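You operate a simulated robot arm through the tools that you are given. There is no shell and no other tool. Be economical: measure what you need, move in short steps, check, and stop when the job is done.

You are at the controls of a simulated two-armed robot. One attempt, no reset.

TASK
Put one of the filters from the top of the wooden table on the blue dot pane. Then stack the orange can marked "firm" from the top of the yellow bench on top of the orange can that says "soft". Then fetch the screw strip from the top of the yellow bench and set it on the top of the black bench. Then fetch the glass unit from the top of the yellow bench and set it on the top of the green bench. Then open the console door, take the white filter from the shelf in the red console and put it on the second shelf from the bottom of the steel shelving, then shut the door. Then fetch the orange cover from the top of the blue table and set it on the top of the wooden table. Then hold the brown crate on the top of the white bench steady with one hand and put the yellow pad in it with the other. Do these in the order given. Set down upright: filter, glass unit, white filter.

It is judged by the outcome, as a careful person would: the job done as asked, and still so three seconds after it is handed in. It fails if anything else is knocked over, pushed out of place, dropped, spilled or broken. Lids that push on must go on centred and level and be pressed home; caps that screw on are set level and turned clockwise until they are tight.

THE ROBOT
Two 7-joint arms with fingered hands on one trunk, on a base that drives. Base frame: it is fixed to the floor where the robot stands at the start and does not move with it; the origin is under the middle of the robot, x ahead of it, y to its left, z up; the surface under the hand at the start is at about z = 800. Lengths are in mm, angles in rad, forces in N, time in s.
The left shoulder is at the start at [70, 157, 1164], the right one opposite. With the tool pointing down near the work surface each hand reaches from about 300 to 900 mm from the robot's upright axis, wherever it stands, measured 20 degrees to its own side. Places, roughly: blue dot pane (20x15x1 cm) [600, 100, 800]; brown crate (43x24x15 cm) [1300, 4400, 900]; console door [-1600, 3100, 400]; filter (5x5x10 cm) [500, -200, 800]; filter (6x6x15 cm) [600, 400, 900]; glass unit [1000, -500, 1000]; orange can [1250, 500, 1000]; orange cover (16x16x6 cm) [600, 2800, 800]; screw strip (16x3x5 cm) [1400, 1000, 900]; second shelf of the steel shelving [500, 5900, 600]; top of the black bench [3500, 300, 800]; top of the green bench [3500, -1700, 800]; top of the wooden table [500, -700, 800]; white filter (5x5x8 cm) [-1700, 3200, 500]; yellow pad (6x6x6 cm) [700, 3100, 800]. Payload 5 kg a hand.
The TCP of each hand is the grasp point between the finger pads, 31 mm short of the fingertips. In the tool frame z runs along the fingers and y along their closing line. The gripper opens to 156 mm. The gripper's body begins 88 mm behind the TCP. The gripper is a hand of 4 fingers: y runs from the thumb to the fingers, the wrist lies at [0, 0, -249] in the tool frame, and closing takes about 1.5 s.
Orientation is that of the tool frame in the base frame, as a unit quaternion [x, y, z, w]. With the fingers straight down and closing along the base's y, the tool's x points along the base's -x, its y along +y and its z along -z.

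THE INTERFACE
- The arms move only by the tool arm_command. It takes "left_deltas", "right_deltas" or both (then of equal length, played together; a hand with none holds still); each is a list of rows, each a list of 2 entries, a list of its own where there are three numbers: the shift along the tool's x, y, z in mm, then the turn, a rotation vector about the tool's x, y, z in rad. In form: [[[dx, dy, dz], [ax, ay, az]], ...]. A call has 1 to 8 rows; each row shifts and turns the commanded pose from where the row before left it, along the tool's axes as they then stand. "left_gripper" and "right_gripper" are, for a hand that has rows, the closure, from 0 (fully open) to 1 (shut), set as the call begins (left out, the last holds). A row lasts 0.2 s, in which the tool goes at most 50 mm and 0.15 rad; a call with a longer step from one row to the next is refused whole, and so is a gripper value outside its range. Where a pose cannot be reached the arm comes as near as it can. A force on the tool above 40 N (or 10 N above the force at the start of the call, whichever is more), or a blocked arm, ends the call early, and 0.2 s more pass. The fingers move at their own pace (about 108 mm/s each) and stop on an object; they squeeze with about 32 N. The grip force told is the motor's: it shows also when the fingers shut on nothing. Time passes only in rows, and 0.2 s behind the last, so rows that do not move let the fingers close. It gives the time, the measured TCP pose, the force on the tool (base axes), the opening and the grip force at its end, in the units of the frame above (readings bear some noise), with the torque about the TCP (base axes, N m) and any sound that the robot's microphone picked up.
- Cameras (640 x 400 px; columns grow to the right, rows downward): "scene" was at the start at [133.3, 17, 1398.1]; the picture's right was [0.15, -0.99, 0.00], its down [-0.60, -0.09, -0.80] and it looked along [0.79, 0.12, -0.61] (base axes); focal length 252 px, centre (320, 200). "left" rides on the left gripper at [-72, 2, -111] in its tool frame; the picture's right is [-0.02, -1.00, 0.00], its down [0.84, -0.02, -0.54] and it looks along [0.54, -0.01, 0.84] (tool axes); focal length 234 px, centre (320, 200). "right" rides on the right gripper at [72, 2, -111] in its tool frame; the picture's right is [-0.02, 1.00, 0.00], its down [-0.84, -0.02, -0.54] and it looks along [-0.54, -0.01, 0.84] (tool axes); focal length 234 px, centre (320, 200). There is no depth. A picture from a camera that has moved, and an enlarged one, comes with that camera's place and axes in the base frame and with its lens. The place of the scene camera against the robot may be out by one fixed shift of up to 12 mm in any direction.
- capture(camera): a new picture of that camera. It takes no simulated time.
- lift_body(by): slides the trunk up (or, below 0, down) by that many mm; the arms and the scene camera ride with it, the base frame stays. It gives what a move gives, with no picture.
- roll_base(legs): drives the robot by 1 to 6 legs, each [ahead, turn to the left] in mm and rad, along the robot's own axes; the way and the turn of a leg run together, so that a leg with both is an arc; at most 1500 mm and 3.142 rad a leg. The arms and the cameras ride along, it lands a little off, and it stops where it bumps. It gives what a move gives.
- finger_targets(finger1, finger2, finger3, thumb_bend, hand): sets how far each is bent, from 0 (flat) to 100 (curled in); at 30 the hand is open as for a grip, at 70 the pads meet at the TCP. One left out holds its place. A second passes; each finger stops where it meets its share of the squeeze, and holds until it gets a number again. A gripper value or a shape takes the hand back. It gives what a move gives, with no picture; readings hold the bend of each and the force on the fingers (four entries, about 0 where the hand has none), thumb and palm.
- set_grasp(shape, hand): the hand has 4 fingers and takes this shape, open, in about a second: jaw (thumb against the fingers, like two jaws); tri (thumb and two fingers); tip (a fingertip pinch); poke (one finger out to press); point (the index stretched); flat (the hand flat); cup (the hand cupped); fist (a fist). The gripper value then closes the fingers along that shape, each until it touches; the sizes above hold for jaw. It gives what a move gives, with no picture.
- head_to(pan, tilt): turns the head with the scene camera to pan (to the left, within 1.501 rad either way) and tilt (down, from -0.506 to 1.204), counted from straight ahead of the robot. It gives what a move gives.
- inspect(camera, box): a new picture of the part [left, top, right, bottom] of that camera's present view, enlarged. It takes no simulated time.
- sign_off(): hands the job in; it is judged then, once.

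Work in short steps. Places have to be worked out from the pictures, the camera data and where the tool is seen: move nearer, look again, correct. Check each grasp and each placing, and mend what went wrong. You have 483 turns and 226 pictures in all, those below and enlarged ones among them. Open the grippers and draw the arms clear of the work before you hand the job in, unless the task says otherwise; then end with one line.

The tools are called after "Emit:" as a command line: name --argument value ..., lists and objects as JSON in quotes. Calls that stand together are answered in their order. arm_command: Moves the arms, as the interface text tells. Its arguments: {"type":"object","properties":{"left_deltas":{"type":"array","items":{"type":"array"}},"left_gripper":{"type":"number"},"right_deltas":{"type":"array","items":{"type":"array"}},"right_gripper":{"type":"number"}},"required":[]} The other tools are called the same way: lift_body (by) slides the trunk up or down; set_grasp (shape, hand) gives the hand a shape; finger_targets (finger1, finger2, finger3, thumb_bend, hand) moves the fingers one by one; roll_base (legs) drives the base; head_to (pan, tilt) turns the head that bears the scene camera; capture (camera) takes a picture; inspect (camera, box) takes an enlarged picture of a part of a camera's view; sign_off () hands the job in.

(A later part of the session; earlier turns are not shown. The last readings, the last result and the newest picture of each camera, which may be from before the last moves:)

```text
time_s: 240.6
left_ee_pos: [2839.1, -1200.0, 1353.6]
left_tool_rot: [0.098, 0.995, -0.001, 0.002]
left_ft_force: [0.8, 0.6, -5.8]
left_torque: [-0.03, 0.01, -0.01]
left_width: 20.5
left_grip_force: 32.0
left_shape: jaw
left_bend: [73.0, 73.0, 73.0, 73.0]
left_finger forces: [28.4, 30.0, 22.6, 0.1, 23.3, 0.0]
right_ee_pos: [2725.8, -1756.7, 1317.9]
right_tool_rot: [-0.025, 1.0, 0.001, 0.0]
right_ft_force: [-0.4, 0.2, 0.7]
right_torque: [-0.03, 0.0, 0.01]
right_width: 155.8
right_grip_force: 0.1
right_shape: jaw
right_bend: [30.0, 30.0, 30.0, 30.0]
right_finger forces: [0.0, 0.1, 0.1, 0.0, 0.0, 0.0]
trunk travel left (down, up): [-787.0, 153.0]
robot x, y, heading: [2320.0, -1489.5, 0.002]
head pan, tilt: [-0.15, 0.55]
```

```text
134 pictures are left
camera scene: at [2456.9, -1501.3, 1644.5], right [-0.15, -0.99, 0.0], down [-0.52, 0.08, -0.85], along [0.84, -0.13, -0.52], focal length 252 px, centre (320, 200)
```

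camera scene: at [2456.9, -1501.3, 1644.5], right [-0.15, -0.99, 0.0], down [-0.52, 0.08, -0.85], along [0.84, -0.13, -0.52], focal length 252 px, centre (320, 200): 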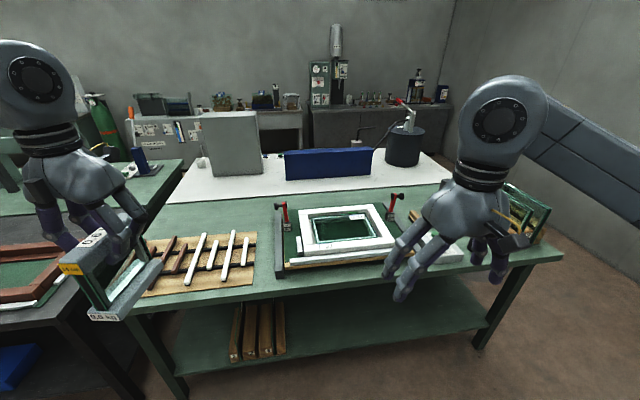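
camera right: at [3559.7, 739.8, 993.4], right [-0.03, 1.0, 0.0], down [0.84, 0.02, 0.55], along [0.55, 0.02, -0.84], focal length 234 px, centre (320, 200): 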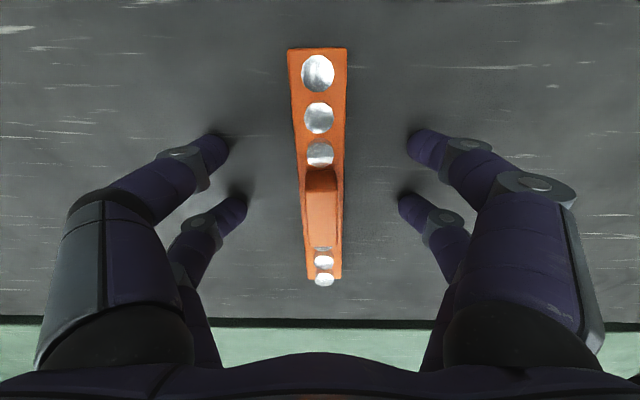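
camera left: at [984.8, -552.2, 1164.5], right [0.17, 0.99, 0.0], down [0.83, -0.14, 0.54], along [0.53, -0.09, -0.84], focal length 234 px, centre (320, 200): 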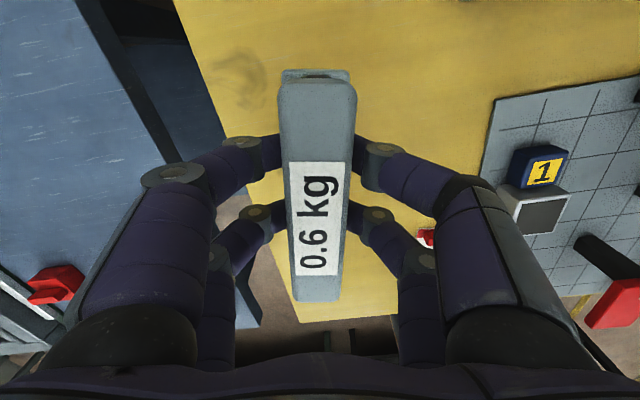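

There's free green surface behind the stick mat (x≈3500–3760, y≈-1100…-1350). I pull the right hand back and drive in to x≈2825.

Emit:
arm_command --right_deltas '[[[30, 0, -35], [0, 0, 0]], [[30, 0, -35], [0, 0, 0]], [[30, 0, -35], [0, 0, 0]], [[30, 0, -35], [0, 0, 0]], [[30, 0, -35], [0, 0, 0]]]'

Emit:
roll_base --legs '[[500, 0]]'

Emit:
head_to --pan 0.3 --tilt 0.7

Emit:
capture --camera "scene"

```text
time_s: 242.0
left_ee_pos: [2837.4, -1198.9, 1352.9]
left_tool_rot: [0.099, 0.995, -0.001, 0.001]
left_ft_force: [-0.3, 0.1, -5.8]
left_torque: [-0.05, -0.05, -0.03]
left_width: 20.4
left_grip_force: 32.4
left_shape: jaw
left_bend: [73.0, 73.0, 73.0, 73.0]
left_finger forces: [28.5, 29.9, 22.8, 0.1, 23.4, 0.0]
right_ee_pos: [2604.5, -1718.0, 1376.5]
right_tool_rot: [-0.022, 0.973, 0.007, -0.228]
right_ft_force: [-0.8, -0.3, 0.3]
right_torque: [-0.03, -0.03, 0.0]
right_width: 156.1
right_grip_force: 0.0
right_shape: jaw
right_bend: [30.0, 30.0, 30.0, 30.0]
right_finger forces: [0.0, 0.1, 0.1, 0.0, 0.0, 0.0]
right hand out of reach, approached as far as the arm can: row 3, 4, 5
trunk travel left (down, up): [-787.0, 153.0]
robot x, y, heading: [2321.8, -1491.0, -0.003]
head pan, tilt: [-0.15, 0.55]
stopped in row 5 (right hand): the arm was blocked; the commanded pose is now the measured one
```

```text
time_s: 245.0
left_ee_pos: [3347.3, -1203.2, 1352.8]
left_tool_rot: [0.099, 0.995, -0.001, 0.002]
left_ft_force: [-0.1, 0.0, -6.1]
left_torque: [-0.02, -0.02, 0.01]
left_width: 20.4
left_grip_force: 32.1
left_shape: jaw
left_bend: [73.0, 73.0, 73.0, 73.0]
left_finger forces: [28.7, 29.8, 23.0, 0.0, 23.3, 0.0]
right_ee_pos: [3114.9, -1722.9, 1376.8]
right_tool_rot: [-0.022, 0.974, 0.008, -0.227]
right_ft_force: [0.4, -0.5, 0.0]
right_torque: [0.02, -0.03, 0.01]
right_width: 155.9
right_grip_force: 0.0
right_shape: jaw
right_bend: [30.0, 30.0, 30.0, 30.0]
right_finger forces: [0.0, 0.0, 0.0, 0.0, 0.1, 0.1]
trunk travel left (down, up): [-787.0, 153.0]
robot x, y, heading: [2827.7, -1494.0, -0.003]
head pan, tilt: [-0.15, 0.55]
```

```text
time_s: 245.9
left_ee_pos: [3349.2, -1203.9, 1352.5]
left_tool_rot: [0.1, 0.995, -0.001, 0.001]
left_ft_force: [0.3, 0.0, -6.2]
left_torque: [-0.06, -0.01, 0.02]
left_width: 20.6
left_grip_force: 32.1
left_shape: jaw
left_bend: [73.0, 73.0, 73.0, 73.0]
left_finger forces: [28.6, 29.8, 23.0, 0.0, 23.2, 0.1]
right_ee_pos: [3117.2, -1721.3, 1376.4]
right_tool_rot: [-0.021, 0.973, 0.008, -0.229]
right_ft_force: [-0.1, -0.5, 0.6]
right_torque: [0.01, 0.03, 0.0]
right_width: 156.0
right_grip_force: 0.0
right_shape: jaw
right_bend: [30.0, 30.0, 30.0, 30.0]
right_finger forces: [0.0, 0.0, 0.0, 0.1, 0.0, 0.0]
trunk travel left (down, up): [-787.0, 153.0]
robot x, y, heading: [2826.6, -1492.6, -0.002]
head pan, tilt: [0.3, 0.7]
```

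```text
133 pictures are left
camera scene: at [2958.2, -1465.2, 1631.3], right [0.29, -0.96, 0.0], down [-0.62, -0.19, -0.76], along [0.73, 0.22, -0.64], focal length 252 px, centre (320, 200)
```

scene: 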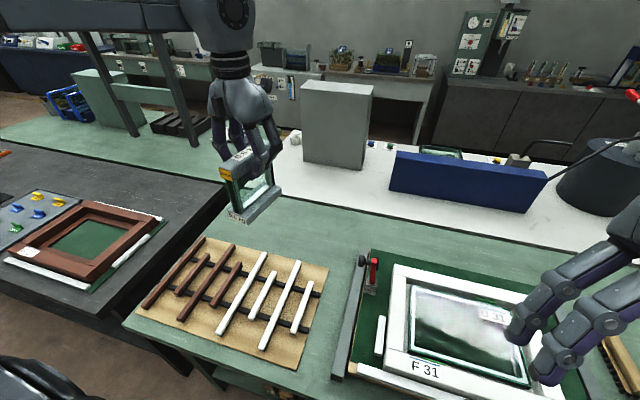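

Target for the unit: [3610,-1220] on clear green surface. I lower the trunk 150 mm and extend the left hand.

Emit:
lift_body --by -150

Emit:
arm_command --left_deltas '[[[-43, -10, 0], [0, 0, 0]], [[-43, -10, 0], [0, 0, 0]], [[-43, -10, 0], [0, 0, 0]], [[-43, -10, 0], [0, 0, 0]], [[-43, -10, 0], [0, 0, 0]], [[-43, -10, 0], [0, 0, 0]], [[0, 0, 0], [0, 0, 0]]]'

Emit:
capture --camera "scene"

```text
time_s: 247.6
left_ee_pos: [3349.3, -1203.2, 1202.9]
left_tool_rot: [0.099, 0.995, 0.0, 0.002]
left_ft_force: [0.3, 0.1, -5.6]
left_torque: [-0.05, -0.04, -0.03]
left_width: 20.3
left_grip_force: 31.8
left_shape: jaw
left_bend: [73.0, 73.0, 73.0, 73.0]
left_finger forces: [28.9, 29.8, 23.2, 0.0, 23.3, 0.1]
right_ee_pos: [3115.3, -1721.3, 1228.0]
right_tool_rot: [-0.022, 0.973, 0.008, -0.229]
right_ft_force: [0.4, 0.4, -0.5]
right_torque: [0.02, -0.01, 0.05]
right_width: 156.1
right_grip_force: 0.1
right_shape: jaw
right_bend: [30.0, 30.0, 30.0, 30.0]
right_finger forces: [0.0, 0.0, 0.0, 0.1, 0.1, 0.0]
trunk travel left (down, up): [-637.0, 303.0]
robot x, y, heading: [2828.1, -1494.2, -0.006]
head pan, tilt: [0.3, 0.7]
```

```text
time_s: 249.2
left_ee_pos: [3554.5, -1298.3, 1196.3]
left_tool_rot: [0.1, 0.995, -0.001, 0.002]
left_ft_force: [-1.2, -0.1, -5.2]
left_torque: [0.03, -0.05, -0.01]
left_width: 20.1
left_grip_force: 32.1
left_shape: jaw
left_bend: [73.0, 73.0, 73.0, 73.0]
left_finger forces: [31.3, 30.8, 27.5, 0.0, 23.9, 0.1]
left hand out of reach, approached as far as the arm can: row 6
right_ee_pos: [3115.1, -1721.9, 1226.8]
right_tool_rot: [-0.021, 0.973, 0.009, -0.228]
right_ft_force: [-0.1, -0.4, -0.1]
right_torque: [0.01, 0.01, -0.03]
right_width: 155.9
right_grip_force: 0.0
right_shape: jaw
right_bend: [30.0, 30.0, 30.0, 30.0]
right_finger forces: [0.0, 0.0, 0.1, 0.0, 0.0, 0.0]
trunk travel left (down, up): [-637.0, 303.0]
robot x, y, heading: [2827.3, -1490.9, -0.009]
head pan, tilt: [0.3, 0.7]
```

```text
132 pictures are left
camera scene: at [2955.8, -1466.8, 1481.5], right [0.29, -0.96, 0.0], down [-0.62, -0.19, -0.77], along [0.73, 0.22, -0.64], focal length 252 px, centre (320, 200)
```

scene: 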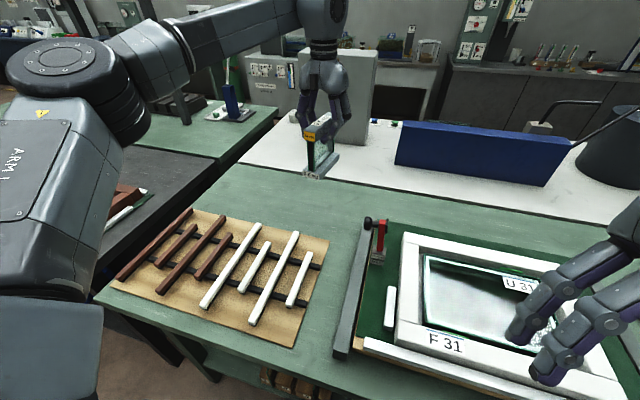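

I mis-signed the sideways part; the hand is at [3554,-1298]. I move +y, lower (which eases the reach), then extend.

Emit:
arm_command --left_deltas '[[[0, 27, 10], [0, 0, 0]], [[0, 27, 20], [0, 0, 0]], [[0, 25, 30], [0, 0, 0]], [[-10, 0, 35], [0, 0, 0]], [[-14, 0, 35], [0, 0, 0]], [[-14, 0, 20], [0, 0, 0]], [[0, 0, 0], [0, 0, 0]]]'

Emit:
capture --camera "scene"

Emit:
capture --camera "left"

```text
time_s: 250.8
left_ee_pos: [3592.2, -1221.1, 1049.5]
left_tool_rot: [0.101, 0.995, 0.0, 0.003]
left_ft_force: [-0.3, -0.3, -5.8]
left_torque: [0.0, -0.03, -0.01]
left_width: 20.0
left_grip_force: 31.7
left_shape: jaw
left_bend: [73.0, 73.0, 73.0, 73.0]
left_finger forces: [31.1, 30.5, 28.4, 0.2, 23.5, 0.1]
left hand out of reach, approached as far as the arm can: row 6
right_ee_pos: [3115.5, -1722.0, 1227.6]
right_tool_rot: [-0.021, 0.973, 0.008, -0.229]
right_ft_force: [0.4, 0.0, -0.9]
right_torque: [0.04, 0.01, 0.0]
right_width: 155.9
right_grip_force: 0.0
right_shape: jaw
right_bend: [30.0, 30.0, 30.0, 30.0]
right_finger forces: [0.1, 0.0, 0.1, 0.0, 0.0, 0.1]
trunk travel left (down, up): [-637.0, 303.0]
robot x, y, heading: [2824.6, -1495.5, -0.004]
head pan, tilt: [0.3, 0.7]
```

```text
131 pictures are left
camera scene: at [2957.4, -1466.1, 1481.4], right [0.29, -0.96, 0.0], down [-0.62, -0.19, -0.76], along [0.73, 0.22, -0.64], focal length 252 px, centre (320, 200)
```

scene: 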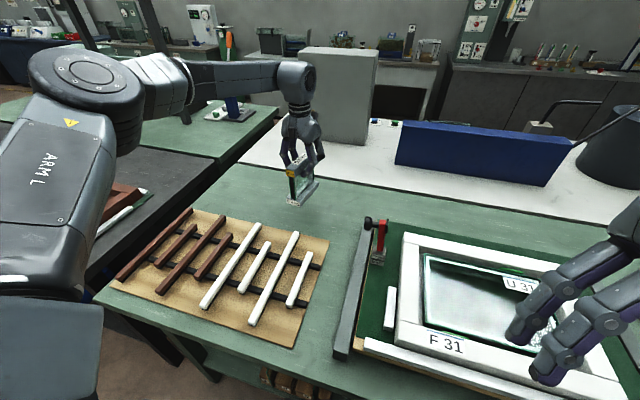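

```text
130 pictures are left
camera left: at [3664.0, -1233.3, 1160.8], right [-0.17, -0.98, 0.0], down [-0.83, 0.15, 0.54], along [-0.53, 0.09, -0.84], focal length 234 px, centre (320, 200)
```

left: 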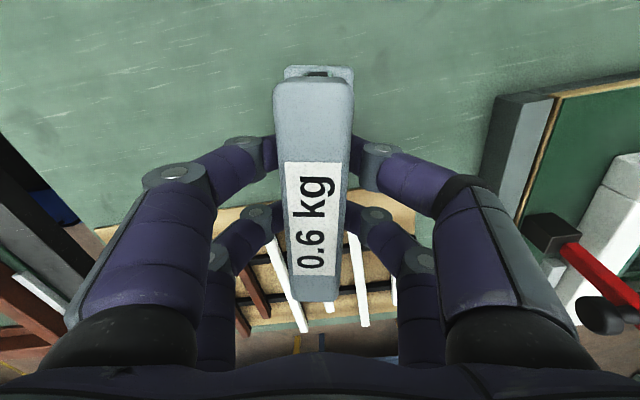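

The unit clears the mat's back edge. I lower toward the surface.

Emit:
arm_command --left_deltas '[[[0, 0, 25], [0, 0, 0]], [[0, 0, 20], [0, 0, 0]], [[0, 0, 12], [0, 0, 0]], [[0, 0, 4], [0, 0, 0]], [[0, 0, 4], [0, 0, 0]], [[0, 0, 0], [0, 0, 0]]]'

Emit:
inspect --camera "scene" --box '[230, 110, 390, 210]'

```text
time_s: 252.2
left_ee_pos: [3580.4, -1216.4, 988.4]
left_tool_rot: [0.101, 0.995, -0.002, 0.003]
left_ft_force: [-1.0, 1.3, -5.2]
left_torque: [-0.03, -0.03, -0.01]
left_width: 20.2
left_grip_force: 31.6
left_shape: jaw
left_bend: [73.0, 73.0, 73.0, 73.0]
left_finger forces: [31.0, 30.5, 28.6, 0.0, 23.6, 0.0]
left hand out of reach, approached as far as the arm can: row 1, 2, 3
right_ee_pos: [3114.8, -1720.8, 1227.2]
right_tool_rot: [-0.021, 0.973, 0.008, -0.229]
right_ft_force: [0.4, 0.3, 0.0]
right_torque: [0.01, -0.01, 0.0]
right_width: 156.0
right_grip_force: 0.1
right_shape: jaw
right_bend: [30.0, 30.0, 30.0, 30.0]
right_finger forces: [0.0, 0.0, 0.0, 0.0, 0.0, 0.0]
trunk travel left (down, up): [-637.0, 303.0]
robot x, y, heading: [2827.5, -1497.3, -0.008]
head pan, tilt: [0.3, 0.7]
```

```text
4.00 times, centred on (310, 160) of scene
camera zoom: at [2957.7, -1465.2, 1481.3], right [0.29, -0.96, 0.0], down [-0.62, -0.19, -0.76], along [0.73, 0.22, -0.64], focal length 1008 px, centre (360, 360)
```

zoom: 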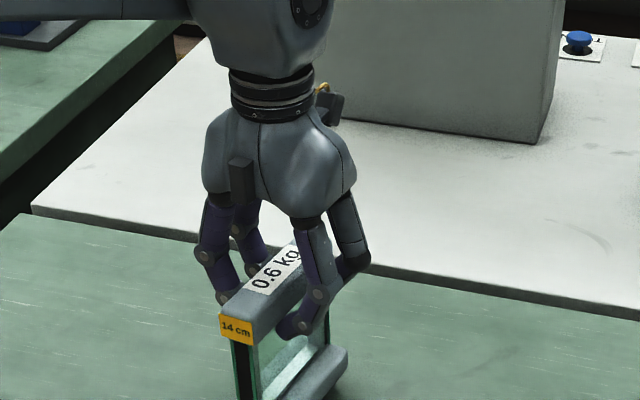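

I check the bottom's clearance from the mat before touching down.

Emit:
inspect --camera "scene" --box '[240, 160, 360, 235]'

Emit:
capture --camera "left"

```text
5.33 times, centred on (300, 198) of scene
camera zoom: at [2957.7, -1465.2, 1481.3], right [0.29, -0.96, 0.0], down [-0.62, -0.19, -0.76], along [0.73, 0.22, -0.64], focal length 1344 px, centre (427, 213)
```

zoom: 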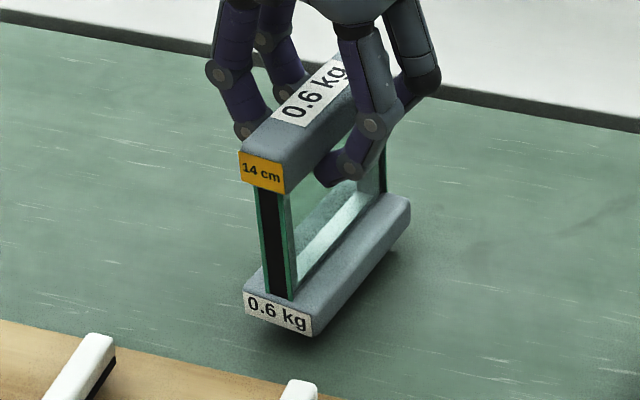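

```text
127 pictures are left
camera left: at [3651.8, -1229.1, 1098.5], right [-0.17, -0.98, 0.0], down [-0.83, 0.15, 0.54], along [-0.53, 0.09, -0.84], focal length 234 px, centre (320, 200)
```

left: 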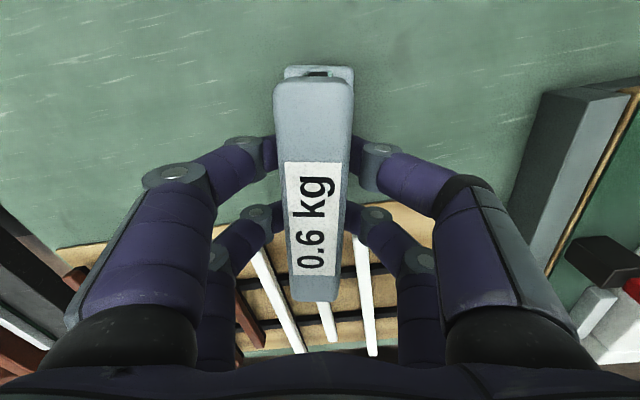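

There is a clear gap of ~30 mm to the mat. I creep down until contact.

Emit:
arm_command --left_deltas '[[[0, 0, 3], [0, 0, 0]], [[0, 0, 3], [0, 0, 0]], [[0, 0, 3], [0, 0, 0]], [[0, 0, 2], [0, 0, 0]], [[0, 0, 0], [0, 0, 0]]]'

```text
time_s: 253.4
left_ee_pos: [3577.9, -1216.0, 978.0]
left_tool_rot: [0.101, 0.995, -0.001, 0.003]
left_ft_force: [-0.2, -0.4, -6.6]
left_torque: [-0.02, -0.01, 0.02]
left_width: 20.1
left_grip_force: 32.1
left_shape: jaw
left_bend: [73.0, 73.0, 73.0, 73.0]
left_finger forces: [31.0, 30.5, 28.6, 0.0, 23.5, 0.0]
left hand out of reach, approached as far as the arm can: row 2
right_ee_pos: [3116.0, -1720.3, 1226.6]
right_tool_rot: [-0.021, 0.973, 0.008, -0.229]
right_ft_force: [0.5, 0.1, 0.4]
right_torque: [-0.03, 0.01, 0.01]
right_width: 155.7
right_grip_force: 0.0
right_shape: jaw
right_bend: [30.0, 30.0, 30.0, 30.0]
right_finger forces: [0.1, 0.0, 0.0, 0.0, 0.0, 0.1]
trunk travel left (down, up): [-637.0, 303.0]
robot x, y, heading: [2828.3, -1492.7, -0.005]
head pan, tilt: [0.3, 0.7]
```

Emit:
arm_command --left_deltas '[[[0, 0, 2], [0, 0, 0]], [[0, 0, 2], [0, 0, 0]], [[0, 0, 2], [0, 0, 0]], [[0, 0, 0], [0, 0, 0]]]'

```text
time_s: 254.4
left_ee_pos: [3575.7, -1215.4, 971.4]
left_tool_rot: [0.099, 0.995, -0.001, 0.003]
left_ft_force: [0.3, -0.2, -5.8]
left_torque: [0.0, -0.03, 0.01]
left_width: 20.1
left_grip_force: 32.2
left_shape: jaw
left_bend: [73.0, 73.0, 73.0, 73.0]
left_finger forces: [30.9, 30.5, 28.7, 0.0, 23.6, 0.0]
left hand out of reach, approached as far as the arm can: row 2
right_ee_pos: [3115.9, -1721.1, 1228.1]
right_tool_rot: [-0.022, 0.973, 0.008, -0.229]
right_ft_force: [-0.8, -0.1, 0.3]
right_torque: [0.02, 0.01, 0.0]
right_width: 156.1
right_grip_force: 0.0
right_shape: jaw
right_bend: [30.0, 30.0, 30.0, 30.0]
right_finger forces: [0.0, 0.0, 0.0, 0.1, 0.0, 0.0]
trunk travel left (down, up): [-637.0, 303.0]
robot x, y, heading: [2829.3, -1494.3, -0.006]
head pan, tilt: [0.3, 0.7]
```

The arm drifts with each step, so I use the trunk for the final few millimetres.

Emit:
lift_body --by -4

Emit:
inspect --camera "scene" --box '[240, 160, 360, 235]'

```text
time_s: 254.9
left_ee_pos: [3576.9, -1216.3, 970.6]
left_tool_rot: [0.099, 0.995, -0.002, 0.004]
left_ft_force: [-2.7, 0.4, 1.8]
left_torque: [0.09, -0.18, 0.01]
left_width: 20.1
left_grip_force: 32.1
left_shape: jaw
left_bend: [73.0, 73.0, 73.0, 73.0]
left_finger forces: [30.8, 29.8, 29.5, 0.0, 23.2, 0.1]
right_ee_pos: [3113.8, -1721.1, 1222.9]
right_tool_rot: [-0.022, 0.973, 0.007, -0.228]
right_ft_force: [0.5, 0.2, 0.2]
right_torque: [0.03, 0.04, 0.03]
right_width: 156.0
right_grip_force: 0.2
right_shape: jaw
right_bend: [30.0, 30.0, 30.0, 30.0]
right_finger forces: [0.0, 0.1, 0.0, 0.0, 0.0, 0.0]
trunk travel left (down, up): [-633.0, 307.0]
robot x, y, heading: [2825.2, -1496.0, -0.005]
head pan, tilt: [0.3, 0.7]
```

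```text
5.33 times, centred on (300, 198) of scene
camera zoom: at [2956.4, -1465.7, 1477.6], right [0.29, -0.96, 0.0], down [-0.62, -0.19, -0.77], along [0.73, 0.22, -0.64], focal length 1344 px, centre (427, 213)
```

zoom: 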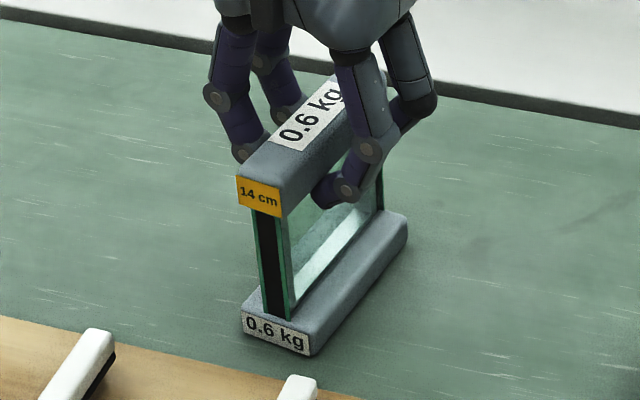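

Touchdown is felt and the unit stands upright on the bench. I open the left hand and rise using the trunk.

Emit:
arm_command --left_deltas '[[[0, 0, 0], [0, 0, 0]], [[0, 0, 0], [0, 0, 0]], [[0, 0, 0], [0, 0, 0]], [[0, 0, 0], [0, 0, 0]], [[0, 0, 0], [0, 0, 0]], [[0, 0, 0], [0, 0, 0]]]' --left_gripper 0.2

Emit:
capture --camera "left"

Emit:
lift_body --by 200

Emit:
capture --camera "scene"

```text
time_s: 256.4
left_ee_pos: [3575.3, -1215.3, 968.5]
left_tool_rot: [0.099, 0.995, -0.002, 0.003]
left_ft_force: [-1.0, -1.1, 1.0]
left_torque: [-0.01, -0.02, 0.02]
left_width: 124.4
left_grip_force: 0.0
left_shape: jaw
left_bend: [26.0, 26.0, 26.0, 47.0]
left_finger forces: [0.0, 0.0, 0.0, 0.1, 0.1, 0.0]
right_ee_pos: [3115.8, -1721.0, 1222.7]
right_tool_rot: [-0.02, 0.974, 0.008, -0.227]
right_ft_force: [-0.3, 1.0, 1.0]
right_torque: [0.0, 0.02, -0.01]
right_width: 156.0
right_grip_force: 0.0
right_shape: jaw
right_bend: [30.0, 30.0, 30.0, 30.0]
right_finger forces: [0.1, 0.0, 0.1, 0.1, 0.0, 0.0]
trunk travel left (down, up): [-633.0, 307.0]
robot x, y, heading: [2827.2, -1494.0, -0.002]
head pan, tilt: [0.3, 0.7]
```

```text
125 pictures are left
camera left: at [3647.0, -1227.9, 1080.0], right [-0.17, -0.98, 0.0], down [-0.83, 0.15, 0.54], along [-0.53, 0.09, -0.84], focal length 234 px, centre (320, 200)
```

left: 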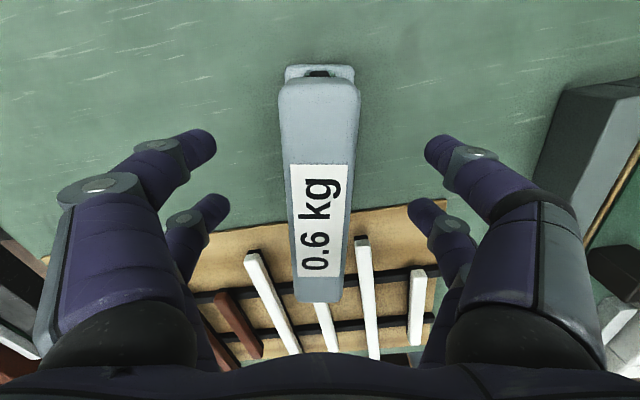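

```text
time_s: 258.5
left_ee_pos: [3576.3, -1215.6, 1167.9]
left_tool_rot: [0.1, 0.995, -0.001, 0.002]
left_ft_force: [-0.7, -0.4, 0.1]
left_torque: [-0.01, 0.02, 0.01]
left_width: 124.7
left_grip_force: 0.1
left_shape: jaw
left_bend: [26.0, 26.0, 26.0, 47.0]
left_finger forces: [0.1, 0.0, 0.1, 0.0, 0.0, 0.0]
right_ee_pos: [3114.6, -1722.1, 1423.0]
right_tool_rot: [-0.021, 0.973, 0.008, -0.228]
right_ft_force: [0.2, -0.7, -1.3]
right_torque: [0.0, 0.0, 0.03]
right_width: 155.9
right_grip_force: 0.0
right_shape: jaw
right_bend: [30.0, 30.0, 30.0, 30.0]
right_finger forces: [0.0, 0.0, 0.1, 0.1, 0.1, 0.0]
trunk travel left (down, up): [-833.0, 107.0]
robot x, y, heading: [2825.0, -1492.1, -0.004]
head pan, tilt: [0.3, 0.7]
```

```text
124 pictures are left
camera scene: at [2957.0, -1465.6, 1677.3], right [0.29, -0.96, 0.0], down [-0.62, -0.19, -0.76], along [0.73, 0.22, -0.64], focal length 252 px, centre (320, 200)
```

scene: 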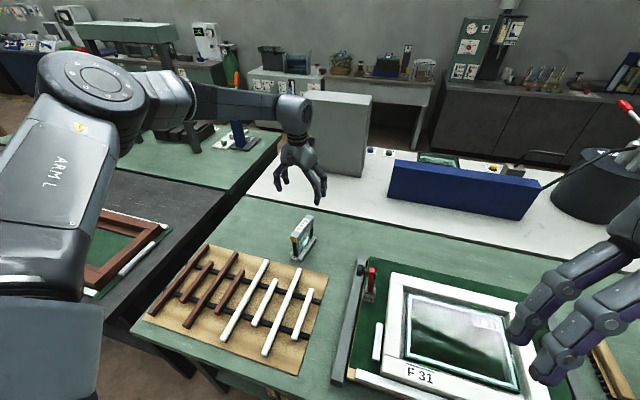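

The unit stands on the green bench. I retract the left hand and straighten the right one.

Emit:
arm_command --left_deltas '[[[40, 0, -15], [0, 0, -0.034]], [[40, 0, -15], [0, 0, -0.034]], [[40, 0, -15], [0, 0, -0.034]], [[40, 0, -10], [0, 0, -0.034]], [[40, 0, -10], [0, 0, -0.034]], [[20, 0, 0], [0, 0, -0.03]], [[0, 0, 0], [0, 0, 0]]]' --right_deltas '[[[-25, -5, 0], [0, -0.115, 0]], [[-25, -5, 0], [0, -0.115, 0]], [[-25, -5, 0], [0, -0.115, 0]], [[-25, -5, 0], [0, -0.115, 0]], [[0, -10, 0], [0, 0, 0]], [[0, -10, 0], [0, 0, 0]], [[0, 0, 0], [0, 0, 0]]]' --left_gripper 0

Emit:
roll_base --legs '[[-520, 0], [0, 1.571]]'

```text
time_s: 260.1
left_ee_pos: [3360.4, -1187.9, 1232.7]
left_tool_rot: [0.0, 1.0, -0.001, 0.002]
left_ft_force: [0.7, -0.1, -0.6]
left_torque: [-0.02, 0.04, -0.02]
left_width: 155.7
left_grip_force: 0.1
left_shape: jaw
left_bend: [30.0, 30.0, 30.0, 30.0]
left_finger forces: [0.0, 0.1, 0.1, 0.0, 0.1, 0.0]
right_ee_pos: [3213.7, -1756.3, 1394.5]
right_tool_rot: [-0.019, 1.0, 0.013, 0.0]
right_ft_force: [-0.2, 1.0, -0.7]
right_torque: [0.01, 0.03, 0.03]
right_width: 155.8
right_grip_force: 0.1
right_shape: jaw
right_bend: [30.0, 30.0, 30.0, 30.0]
right_finger forces: [0.1, 0.1, 0.1, 0.0, 0.0, 0.0]
trunk travel left (down, up): [-833.0, 107.0]
robot x, y, heading: [2827.0, -1499.2, -0.006]
head pan, tilt: [0.3, 0.7]
```

```text
time_s: 266.9
left_ee_pos: [2020.9, -950.8, 1234.3]
left_tool_rot: [-0.699, 0.715, 0.001, 0.002]
left_ft_force: [-0.6, 0.4, -0.4]
left_torque: [-0.01, -0.02, -0.01]
left_width: 155.8
left_grip_force: 0.1
left_shape: jaw
left_bend: [30.0, 30.0, 30.0, 30.0]
left_finger forces: [0.0, 0.1, 0.1, 0.1, 0.0, 0.0]
right_ee_pos: [2585.0, -1111.6, 1394.4]
right_tool_rot: [0.712, -0.702, -0.009, 0.01]
right_ft_force: [-0.4, -0.3, -1.0]
right_torque: [-0.03, -0.01, 0.01]
right_width: 155.9
right_grip_force: 0.1
right_shape: jaw
right_bend: [30.0, 30.0, 30.0, 30.0]
right_finger forces: [0.0, 0.0, 0.0, 0.1, 0.1, 0.0]
trunk travel left (down, up): [-833.0, 107.0]
robot x, y, heading: [2313.9, -1489.8, 1.541]
head pan, tilt: [0.3, 0.7]
```

I drive back up the aisle and then along the corridor toward the red console.

Emit:
roll_base --legs '[[0, 0.028], [1500, 0], [1500, 0], [450, 0], [0, 1.571], [1500, 0]]'

Emit:
roll_base --legs '[[1000, 0]]'

Emit:
head_to --pan -0.5 --tilt 0.3

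Emit:
capture --camera "scene"

```text
time_s: 295.0
left_ee_pos: [301.5, 1682.8, 1233.8]
left_tool_rot: [1.0, 0.004, -0.002, -0.002]
left_ft_force: [-0.1, 0.1, 0.1]
left_torque: [-0.05, 0.03, 0.0]
left_width: 155.7
left_grip_force: 0.0
left_shape: jaw
left_bend: [30.0, 30.0, 30.0, 30.0]
left_finger forces: [0.1, 0.0, 0.0, 0.0, 0.0, 0.1]
right_ee_pos: [444.0, 2251.8, 1396.1]
right_tool_rot: [1.0, 0.023, 0.0, 0.013]
right_ft_force: [0.2, -0.2, -0.9]
right_torque: [-0.01, 0.01, 0.02]
right_width: 155.7
right_grip_force: 0.1
right_shape: jaw
right_bend: [30.0, 30.0, 30.0, 30.0]
right_finger forces: [0.0, 0.1, 0.0, 0.0, 0.1, 0.1]
trunk travel left (down, up): [-833.0, 107.0]
robot x, y, heading: [826.9, 1995.2, -3.137]
head pan, tilt: [0.3, 0.7]
```

```text
time_s: 300.2
left_ee_pos: [-709.2, 1675.6, 1234.5]
left_tool_rot: [1.0, 0.005, -0.003, -0.002]
left_ft_force: [0.3, -0.1, 1.0]
left_torque: [-0.02, 0.04, -0.01]
left_width: 155.9
left_grip_force: 0.0
left_shape: jaw
left_bend: [30.0, 30.0, 30.0, 30.0]
left_finger forces: [0.0, 0.0, 0.0, 0.0, 0.1, 0.1]
right_ee_pos: [-567.7, 2246.7, 1394.6]
right_tool_rot: [1.0, 0.024, 0.0, 0.012]
right_ft_force: [-0.4, 1.2, 0.1]
right_torque: [-0.01, 0.02, 0.02]
right_width: 155.8
right_grip_force: 0.2
right_shape: jaw
right_bend: [30.0, 30.0, 30.0, 30.0]
right_finger forces: [0.0, 0.1, 0.0, 0.0, 0.0, 0.0]
trunk travel left (down, up): [-833.0, 107.0]
robot x, y, heading: [-183.7, 1984.3, -3.137]
head pan, tilt: [0.3, 0.7]
```

```text
time_s: 301.4
left_ee_pos: [-709.9, 1676.9, 1234.4]
left_tool_rot: [1.0, 0.006, -0.002, -0.002]
left_ft_force: [-0.3, -0.4, 0.3]
left_torque: [-0.01, 0.02, -0.01]
left_width: 156.0
left_grip_force: 0.1
left_shape: jaw
left_bend: [30.0, 30.0, 30.0, 30.0]
left_finger forces: [0.1, 0.1, 0.1, 0.0, 0.0, 0.0]
right_ee_pos: [-568.4, 2246.0, 1395.2]
right_tool_rot: [1.0, 0.025, 0.001, 0.011]
right_ft_force: [-0.5, 0.7, 0.7]
right_torque: [-0.02, 0.02, 0.02]
right_width: 155.9
right_grip_force: 0.1
right_shape: jaw
right_bend: [30.0, 30.0, 30.0, 30.0]
right_finger forces: [0.0, 0.1, 0.1, 0.0, 0.0, 0.1]
trunk travel left (down, up): [-833.0, 107.0]
robot x, y, heading: [-181.9, 1988.0, -3.143]
head pan, tilt: [-0.499, 0.3]
```

```text
123 pictures are left
camera scene: at [-316.5, 2034.7, 1713.5], right [0.47, 0.88, 0.0], down [0.26, -0.14, -0.96], along [-0.84, 0.45, -0.3], focal length 252 px, centre (320, 200)
```

scene: 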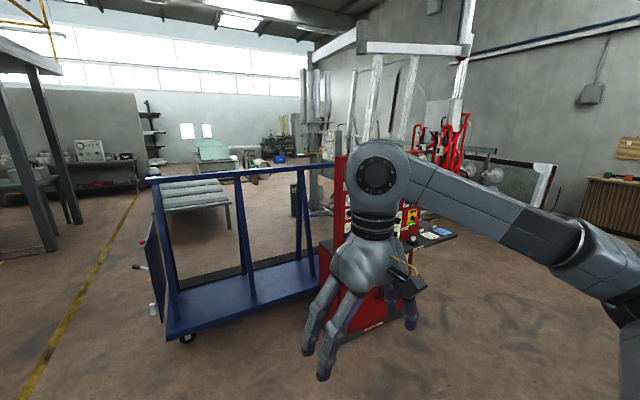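

The hand blocks the console; I turn the base toward it and look with the head straight.

Emit:
roll_base --legs '[[0, -0.6]]'

Emit:
head_to --pan 0.0 --tilt 0.4

Emit:
capture --camera "scene"

Emit:
inspect --camera "scene" --box '[220, 100, 420, 300]'

```text
time_s: 303.4
left_ee_pos: [-793.1, 2025.8, 1232.1]
left_tool_rot: [0.957, -0.289, -0.002, -0.002]
left_ft_force: [-0.8, 0.1, -0.4]
left_torque: [-0.07, -0.02, 0.01]
left_width: 155.7
left_grip_force: 0.0
left_shape: jaw
left_bend: [30.0, 30.0, 30.0, 30.0]
left_finger forces: [0.0, 0.0, 0.0, 0.0, 0.0, 0.0]
right_ee_pos: [-356.2, 2419.7, 1395.5]
right_tool_rot: [0.963, -0.27, -0.004, 0.011]
right_ft_force: [-0.2, 0.5, -0.8]
right_torque: [0.01, -0.01, 0.0]
right_width: 155.7
right_grip_force: 0.2
right_shape: jaw
right_bend: [30.0, 30.0, 30.0, 30.0]
right_finger forces: [0.1, 0.1, 0.0, 0.1, 0.0, 0.0]
trunk travel left (down, up): [-833.0, 107.0]
robot x, y, heading: [-180.2, 1986.5, 2.551]
head pan, tilt: [-0.499, 0.3]
```

```text
time_s: 304.3
left_ee_pos: [-792.3, 2028.1, 1234.0]
left_tool_rot: [0.957, -0.289, -0.002, -0.002]
left_ft_force: [0.1, 0.7, -0.7]
left_torque: [-0.01, 0.0, 0.0]
left_width: 155.8
left_grip_force: 0.2
left_shape: jaw
left_bend: [30.0, 30.0, 30.0, 30.0]
left_finger forces: [0.1, 0.0, 0.1, 0.0, 0.0, 0.0]
right_ee_pos: [-354.8, 2418.4, 1395.0]
right_tool_rot: [0.963, -0.27, -0.004, 0.012]
right_ft_force: [1.3, -0.1, -0.3]
right_torque: [-0.01, -0.01, 0.0]
right_width: 155.9
right_grip_force: 0.0
right_shape: jaw
right_bend: [30.0, 30.0, 30.0, 30.0]
right_finger forces: [0.1, 0.0, 0.1, 0.0, 0.1, 0.0]
trunk travel left (down, up): [-833.0, 107.0]
robot x, y, heading: [-180.8, 1987.0, 2.551]
head pan, tilt: [0.0, 0.4]
```

```text
122 pictures are left
camera scene: at [-302.6, 2071.1, 1704.3], right [0.56, 0.83, 0.0], down [0.32, -0.22, -0.92], along [-0.76, 0.51, -0.39], focal length 252 px, centre (320, 200)
```

scene: 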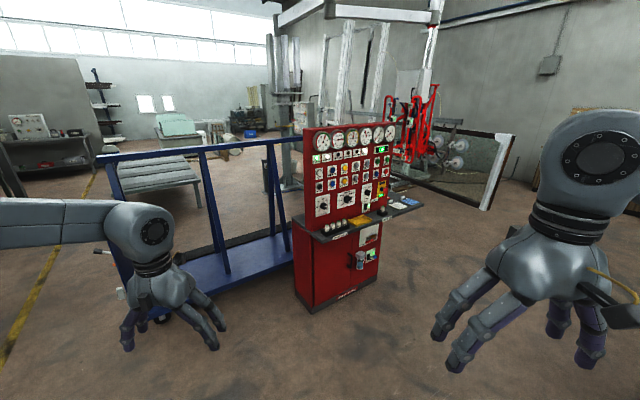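

```text
2.00 times, centred on (320, 200) of scene
camera zoom: at [-302.6, 2071.1, 1704.3], right [0.56, 0.83, 0.0], down [0.32, -0.22, -0.92], along [-0.76, 0.51, -0.39], focal length 504 px, centre (320, 200)
```

zoom: 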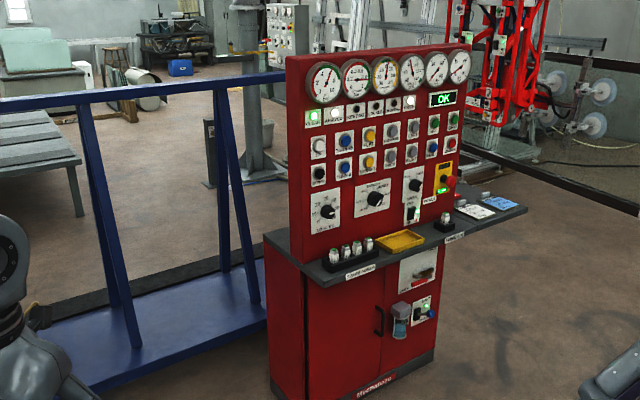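

The console faces +x; its door (hinged on the left, black handle near y≈3250, z≈410) is visible. I drive to stand at about [-860,3150] facing it.

Emit:
roll_base --legs '[[0, -0.452], [1340, 0], [0, 1.043]]'

Emit:
head_to --pan 0.0 --tilt 0.85

Emit:
capture --camera "scene"

```text
time_s: 315.1
left_ee_pos: [-1397.5, 2847.1, 1233.9]
left_tool_rot: [1.0, 0.007, -0.003, -0.001]
left_ft_force: [0.2, 0.6, 0.3]
left_torque: [-0.03, 0.01, 0.03]
left_width: 156.1
left_grip_force: 0.1
left_shape: jaw
left_bend: [30.0, 30.0, 30.0, 30.0]
left_finger forces: [0.0, 0.0, 0.1, 0.0, 0.0, 0.0]
right_ee_pos: [-1258.4, 3418.1, 1395.7]
right_tool_rot: [1.0, 0.027, 0.001, 0.012]
right_ft_force: [-0.2, 0.0, 0.4]
right_torque: [-0.03, 0.02, 0.0]
right_width: 155.7
right_grip_force: 0.0
right_shape: jaw
right_bend: [30.0, 30.0, 30.0, 30.0]
right_finger forces: [0.0, 0.0, 0.1, 0.1, 0.0, 0.1]
trunk travel left (down, up): [-833.0, 107.0]
robot x, y, heading: [-873.5, 3158.0, -3.134]
head pan, tilt: [0.0, 0.4]
```

```text
time_s: 316.0
left_ee_pos: [-1397.7, 2845.5, 1233.2]
left_tool_rot: [1.0, 0.007, -0.002, -0.002]
left_ft_force: [-0.5, -0.4, 0.2]
left_torque: [0.03, 0.02, 0.03]
left_width: 155.9
left_grip_force: 0.1
left_shape: jaw
left_bend: [30.0, 30.0, 30.0, 30.0]
left_finger forces: [0.0, 0.0, 0.0, 0.0, 0.0, 0.1]
right_ee_pos: [-1257.5, 3416.8, 1394.5]
right_tool_rot: [1.0, 0.026, 0.0, 0.013]
right_ft_force: [-0.8, -0.5, 0.6]
right_torque: [0.01, 0.0, 0.05]
right_width: 155.8
right_grip_force: 0.0
right_shape: jaw
right_bend: [30.0, 30.0, 30.0, 30.0]
right_finger forces: [0.0, 0.1, 0.1, 0.0, 0.0, 0.1]
trunk travel left (down, up): [-833.0, 107.0]
robot x, y, heading: [-870.8, 3160.6, -3.132]
head pan, tilt: [0.0, 0.85]
```

```text
120 pictures are left
camera scene: at [-1001.7, 3161.5, 1665.2], right [-0.01, 1.0, 0.0], down [0.75, 0.01, -0.66], along [-0.66, -0.01, -0.75], focal length 252 px, centre (320, 200)
```

scene: 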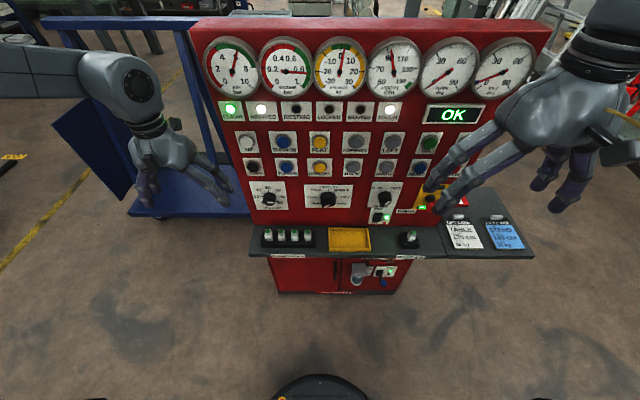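

The desk overhang hides the door from above. I pull the left hand back, then lower the trunk for a level view.

Emit:
arm_command --left_deltas '[[[45, 0, 0], [0, 0, 0]], [[45, 0, 0], [0, 0, 0]], [[45, 0, 0], [0, 0, 0]], [[25, 10, 0], [0, 0, 0]], [[0, 0, 0], [0, 0, 0]]]'

Emit:
lift_body --by -600

Emit:
head_to --pan 0.0 --tilt 0.5

Emit:
capture --camera "scene"

```text
time_s: 317.2
left_ee_pos: [-1237.2, 2838.8, 1230.2]
left_tool_rot: [1.0, 0.008, -0.002, -0.001]
left_ft_force: [0.6, -0.2, 0.0]
left_torque: [0.02, -0.01, -0.04]
left_width: 155.9
left_grip_force: 0.2
left_shape: jaw
left_bend: [30.0, 30.0, 30.0, 30.0]
left_finger forces: [0.0, 0.1, 0.1, 0.0, 0.0, 0.0]
right_ee_pos: [-1257.3, 3416.6, 1394.6]
right_tool_rot: [1.0, 0.026, 0.0, 0.012]
right_ft_force: [-0.1, -0.7, 0.1]
right_torque: [-0.01, 0.0, 0.0]
right_width: 156.1
right_grip_force: 0.1
right_shape: jaw
right_bend: [30.0, 30.0, 30.0, 30.0]
right_finger forces: [0.0, 0.0, 0.0, 0.0, 0.0, 0.1]
trunk travel left (down, up): [-833.0, 107.0]
robot x, y, heading: [-867.1, 3160.9, -3.135]
head pan, tilt: [0.0, 0.85]
```

```text
refused: -600 is not a number from -400 to 400
```

```text
time_s: 318.0
left_ee_pos: [-1238.6, 2839.4, 1230.4]
left_tool_rot: [1.0, 0.007, -0.003, -0.002]
left_ft_force: [-0.5, -0.2, -0.6]
left_torque: [0.02, 0.02, 0.02]
left_width: 155.8
left_grip_force: 0.1
left_shape: jaw
left_bend: [30.0, 30.0, 30.0, 30.0]
left_finger forces: [0.0, 0.1, 0.0, 0.1, 0.0, 0.0]
right_ee_pos: [-1259.8, 3416.5, 1394.8]
right_tool_rot: [1.0, 0.027, 0.001, 0.013]
right_ft_force: [-0.1, 0.3, -0.4]
right_torque: [0.02, 0.0, -0.01]
right_width: 155.9
right_grip_force: 0.0
right_shape: jaw
right_bend: [30.0, 30.0, 30.0, 30.0]
right_finger forces: [0.0, 0.0, 0.1, 0.0, 0.0, 0.1]
trunk travel left (down, up): [-833.0, 107.0]
robot x, y, heading: [-870.8, 3157.7, -3.134]
head pan, tilt: [0.0, 0.499]
```

```text
119 pictures are left
camera scene: at [-1015.1, 3161.3, 1695.0], right [-0.01, 1.0, 0.0], down [0.48, 0.0, -0.88], along [-0.88, -0.01, -0.48], focal length 252 px, centre (320, 200)
```

scene: 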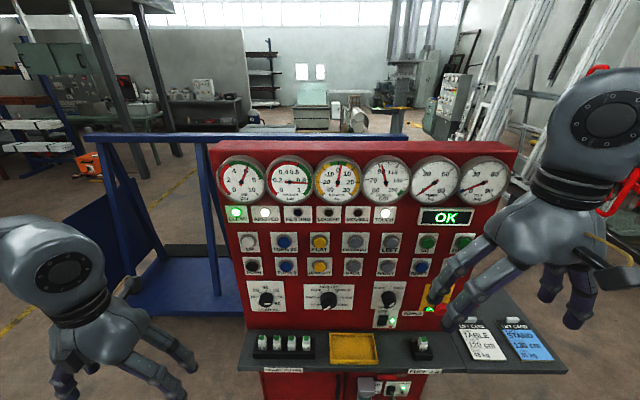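

I lower the trunk in two steps and back off slightly for view.

Emit:
lift_body --by -400

Emit:
lift_body --by -200

Emit:
roll_base --legs '[[-150, 0]]'

Emit:
capture --camera "scene"

```text
time_s: 321.8
left_ee_pos: [-1237.0, 2839.1, 830.4]
left_tool_rot: [1.0, 0.007, -0.003, -0.002]
left_ft_force: [0.8, -0.3, 0.2]
left_torque: [0.02, -0.04, 0.01]
left_width: 155.8
left_grip_force: 0.0
left_shape: jaw
left_bend: [30.0, 30.0, 30.0, 30.0]
left_finger forces: [0.0, 0.0, 0.1, 0.0, 0.0, 0.0]
right_ee_pos: [-1258.0, 3416.5, 994.0]
right_tool_rot: [1.0, 0.027, 0.001, 0.013]
right_ft_force: [0.2, 0.0, 0.1]
right_torque: [0.01, -0.02, 0.0]
right_width: 155.9
right_grip_force: 0.0
right_shape: jaw
right_bend: [30.0, 30.0, 30.0, 30.0]
right_finger forces: [0.1, 0.0, 0.1, 0.0, 0.0, 0.0]
trunk travel left (down, up): [-433.0, 507.0]
robot x, y, heading: [-872.5, 3155.8, -3.134]
head pan, tilt: [0.0, 0.499]
```

```text
time_s: 324.0
left_ee_pos: [-1237.4, 2839.5, 630.8]
left_tool_rot: [1.0, 0.007, -0.003, -0.003]
left_ft_force: [-0.3, -0.1, 0.4]
left_torque: [0.07, 0.02, -0.01]
left_width: 155.8
left_grip_force: 0.1
left_shape: jaw
left_bend: [30.0, 30.0, 30.0, 30.0]
left_finger forces: [0.1, 0.0, 0.0, 0.0, 0.1, 0.0]
right_ee_pos: [-1256.9, 3416.5, 795.2]
right_tool_rot: [1.0, 0.026, 0.0, 0.012]
right_ft_force: [-0.5, 0.3, 0.5]
right_torque: [0.01, -0.02, 0.02]
right_width: 155.9
right_grip_force: 0.1
right_shape: jaw
right_bend: [30.0, 30.0, 30.0, 30.0]
right_finger forces: [0.1, 0.0, 0.1, 0.1, 0.0, 0.0]
trunk travel left (down, up): [-233.0, 707.0]
robot x, y, heading: [-867.5, 3163.5, -3.132]
head pan, tilt: [0.0, 0.499]
```

```text
time_s: 325.4
left_ee_pos: [-1083.9, 2840.8, 631.2]
left_tool_rot: [1.0, 0.006, -0.004, -0.002]
left_ft_force: [0.4, 0.1, -0.5]
left_torque: [-0.02, 0.04, 0.01]
left_width: 155.9
left_grip_force: 0.1
left_shape: jaw
left_bend: [30.0, 30.0, 30.0, 30.0]
left_finger forces: [0.0, 0.0, 0.1, 0.1, 0.0, 0.0]
right_ee_pos: [-1105.0, 3419.4, 794.9]
right_tool_rot: [1.0, 0.026, 0.0, 0.013]
right_ft_force: [-0.3, 0.9, 0.4]
right_torque: [0.0, 0.02, -0.02]
right_width: 155.9
right_grip_force: 0.0
right_shape: jaw
right_bend: [30.0, 30.0, 30.0, 30.0]
right_finger forces: [0.0, 0.0, 0.0, 0.1, 0.0, 0.1]
trunk travel left (down, up): [-233.0, 707.0]
robot x, y, heading: [-718.3, 3160.7, -3.132]
head pan, tilt: [0.0, 0.499]
```

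```text
118 pictures are left
camera scene: at [-861.4, 3163.2, 1095.3], right [-0.01, 1.0, 0.0], down [0.48, 0.0, -0.88], along [-0.88, -0.01, -0.48], focal length 252 px, centre (320, 200)
```

scene: 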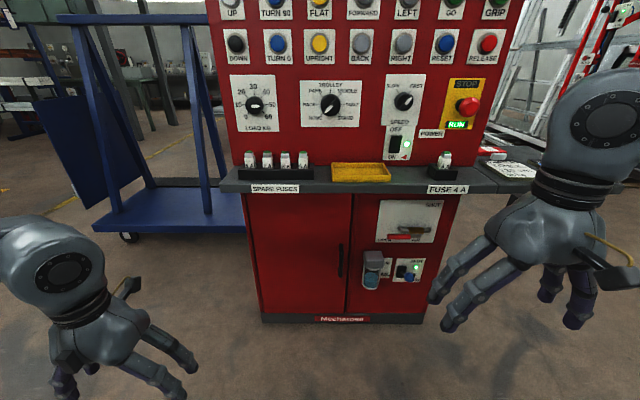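

Good view. I zoom on the door and handle.

Emit:
inspect --camera "scene" --box '[240, 180, 400, 330]'

```text
2.67 times, centred on (320, 255) of scene
camera zoom: at [-861.4, 3163.2, 1095.3], right [-0.01, 1.0, 0.0], down [0.48, 0.0, -0.88], along [-0.88, -0.01, -0.48], focal length 672 px, centre (320, 53)
```

zoom: 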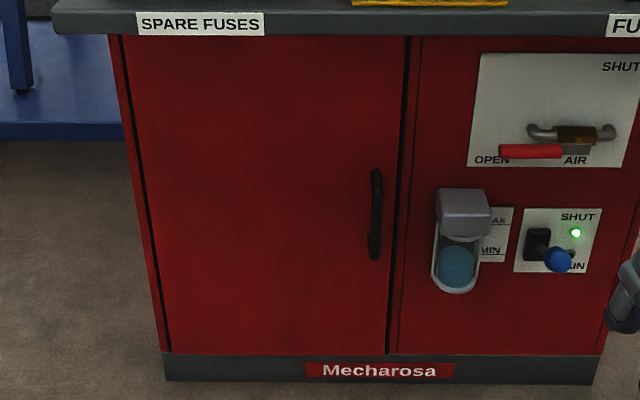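

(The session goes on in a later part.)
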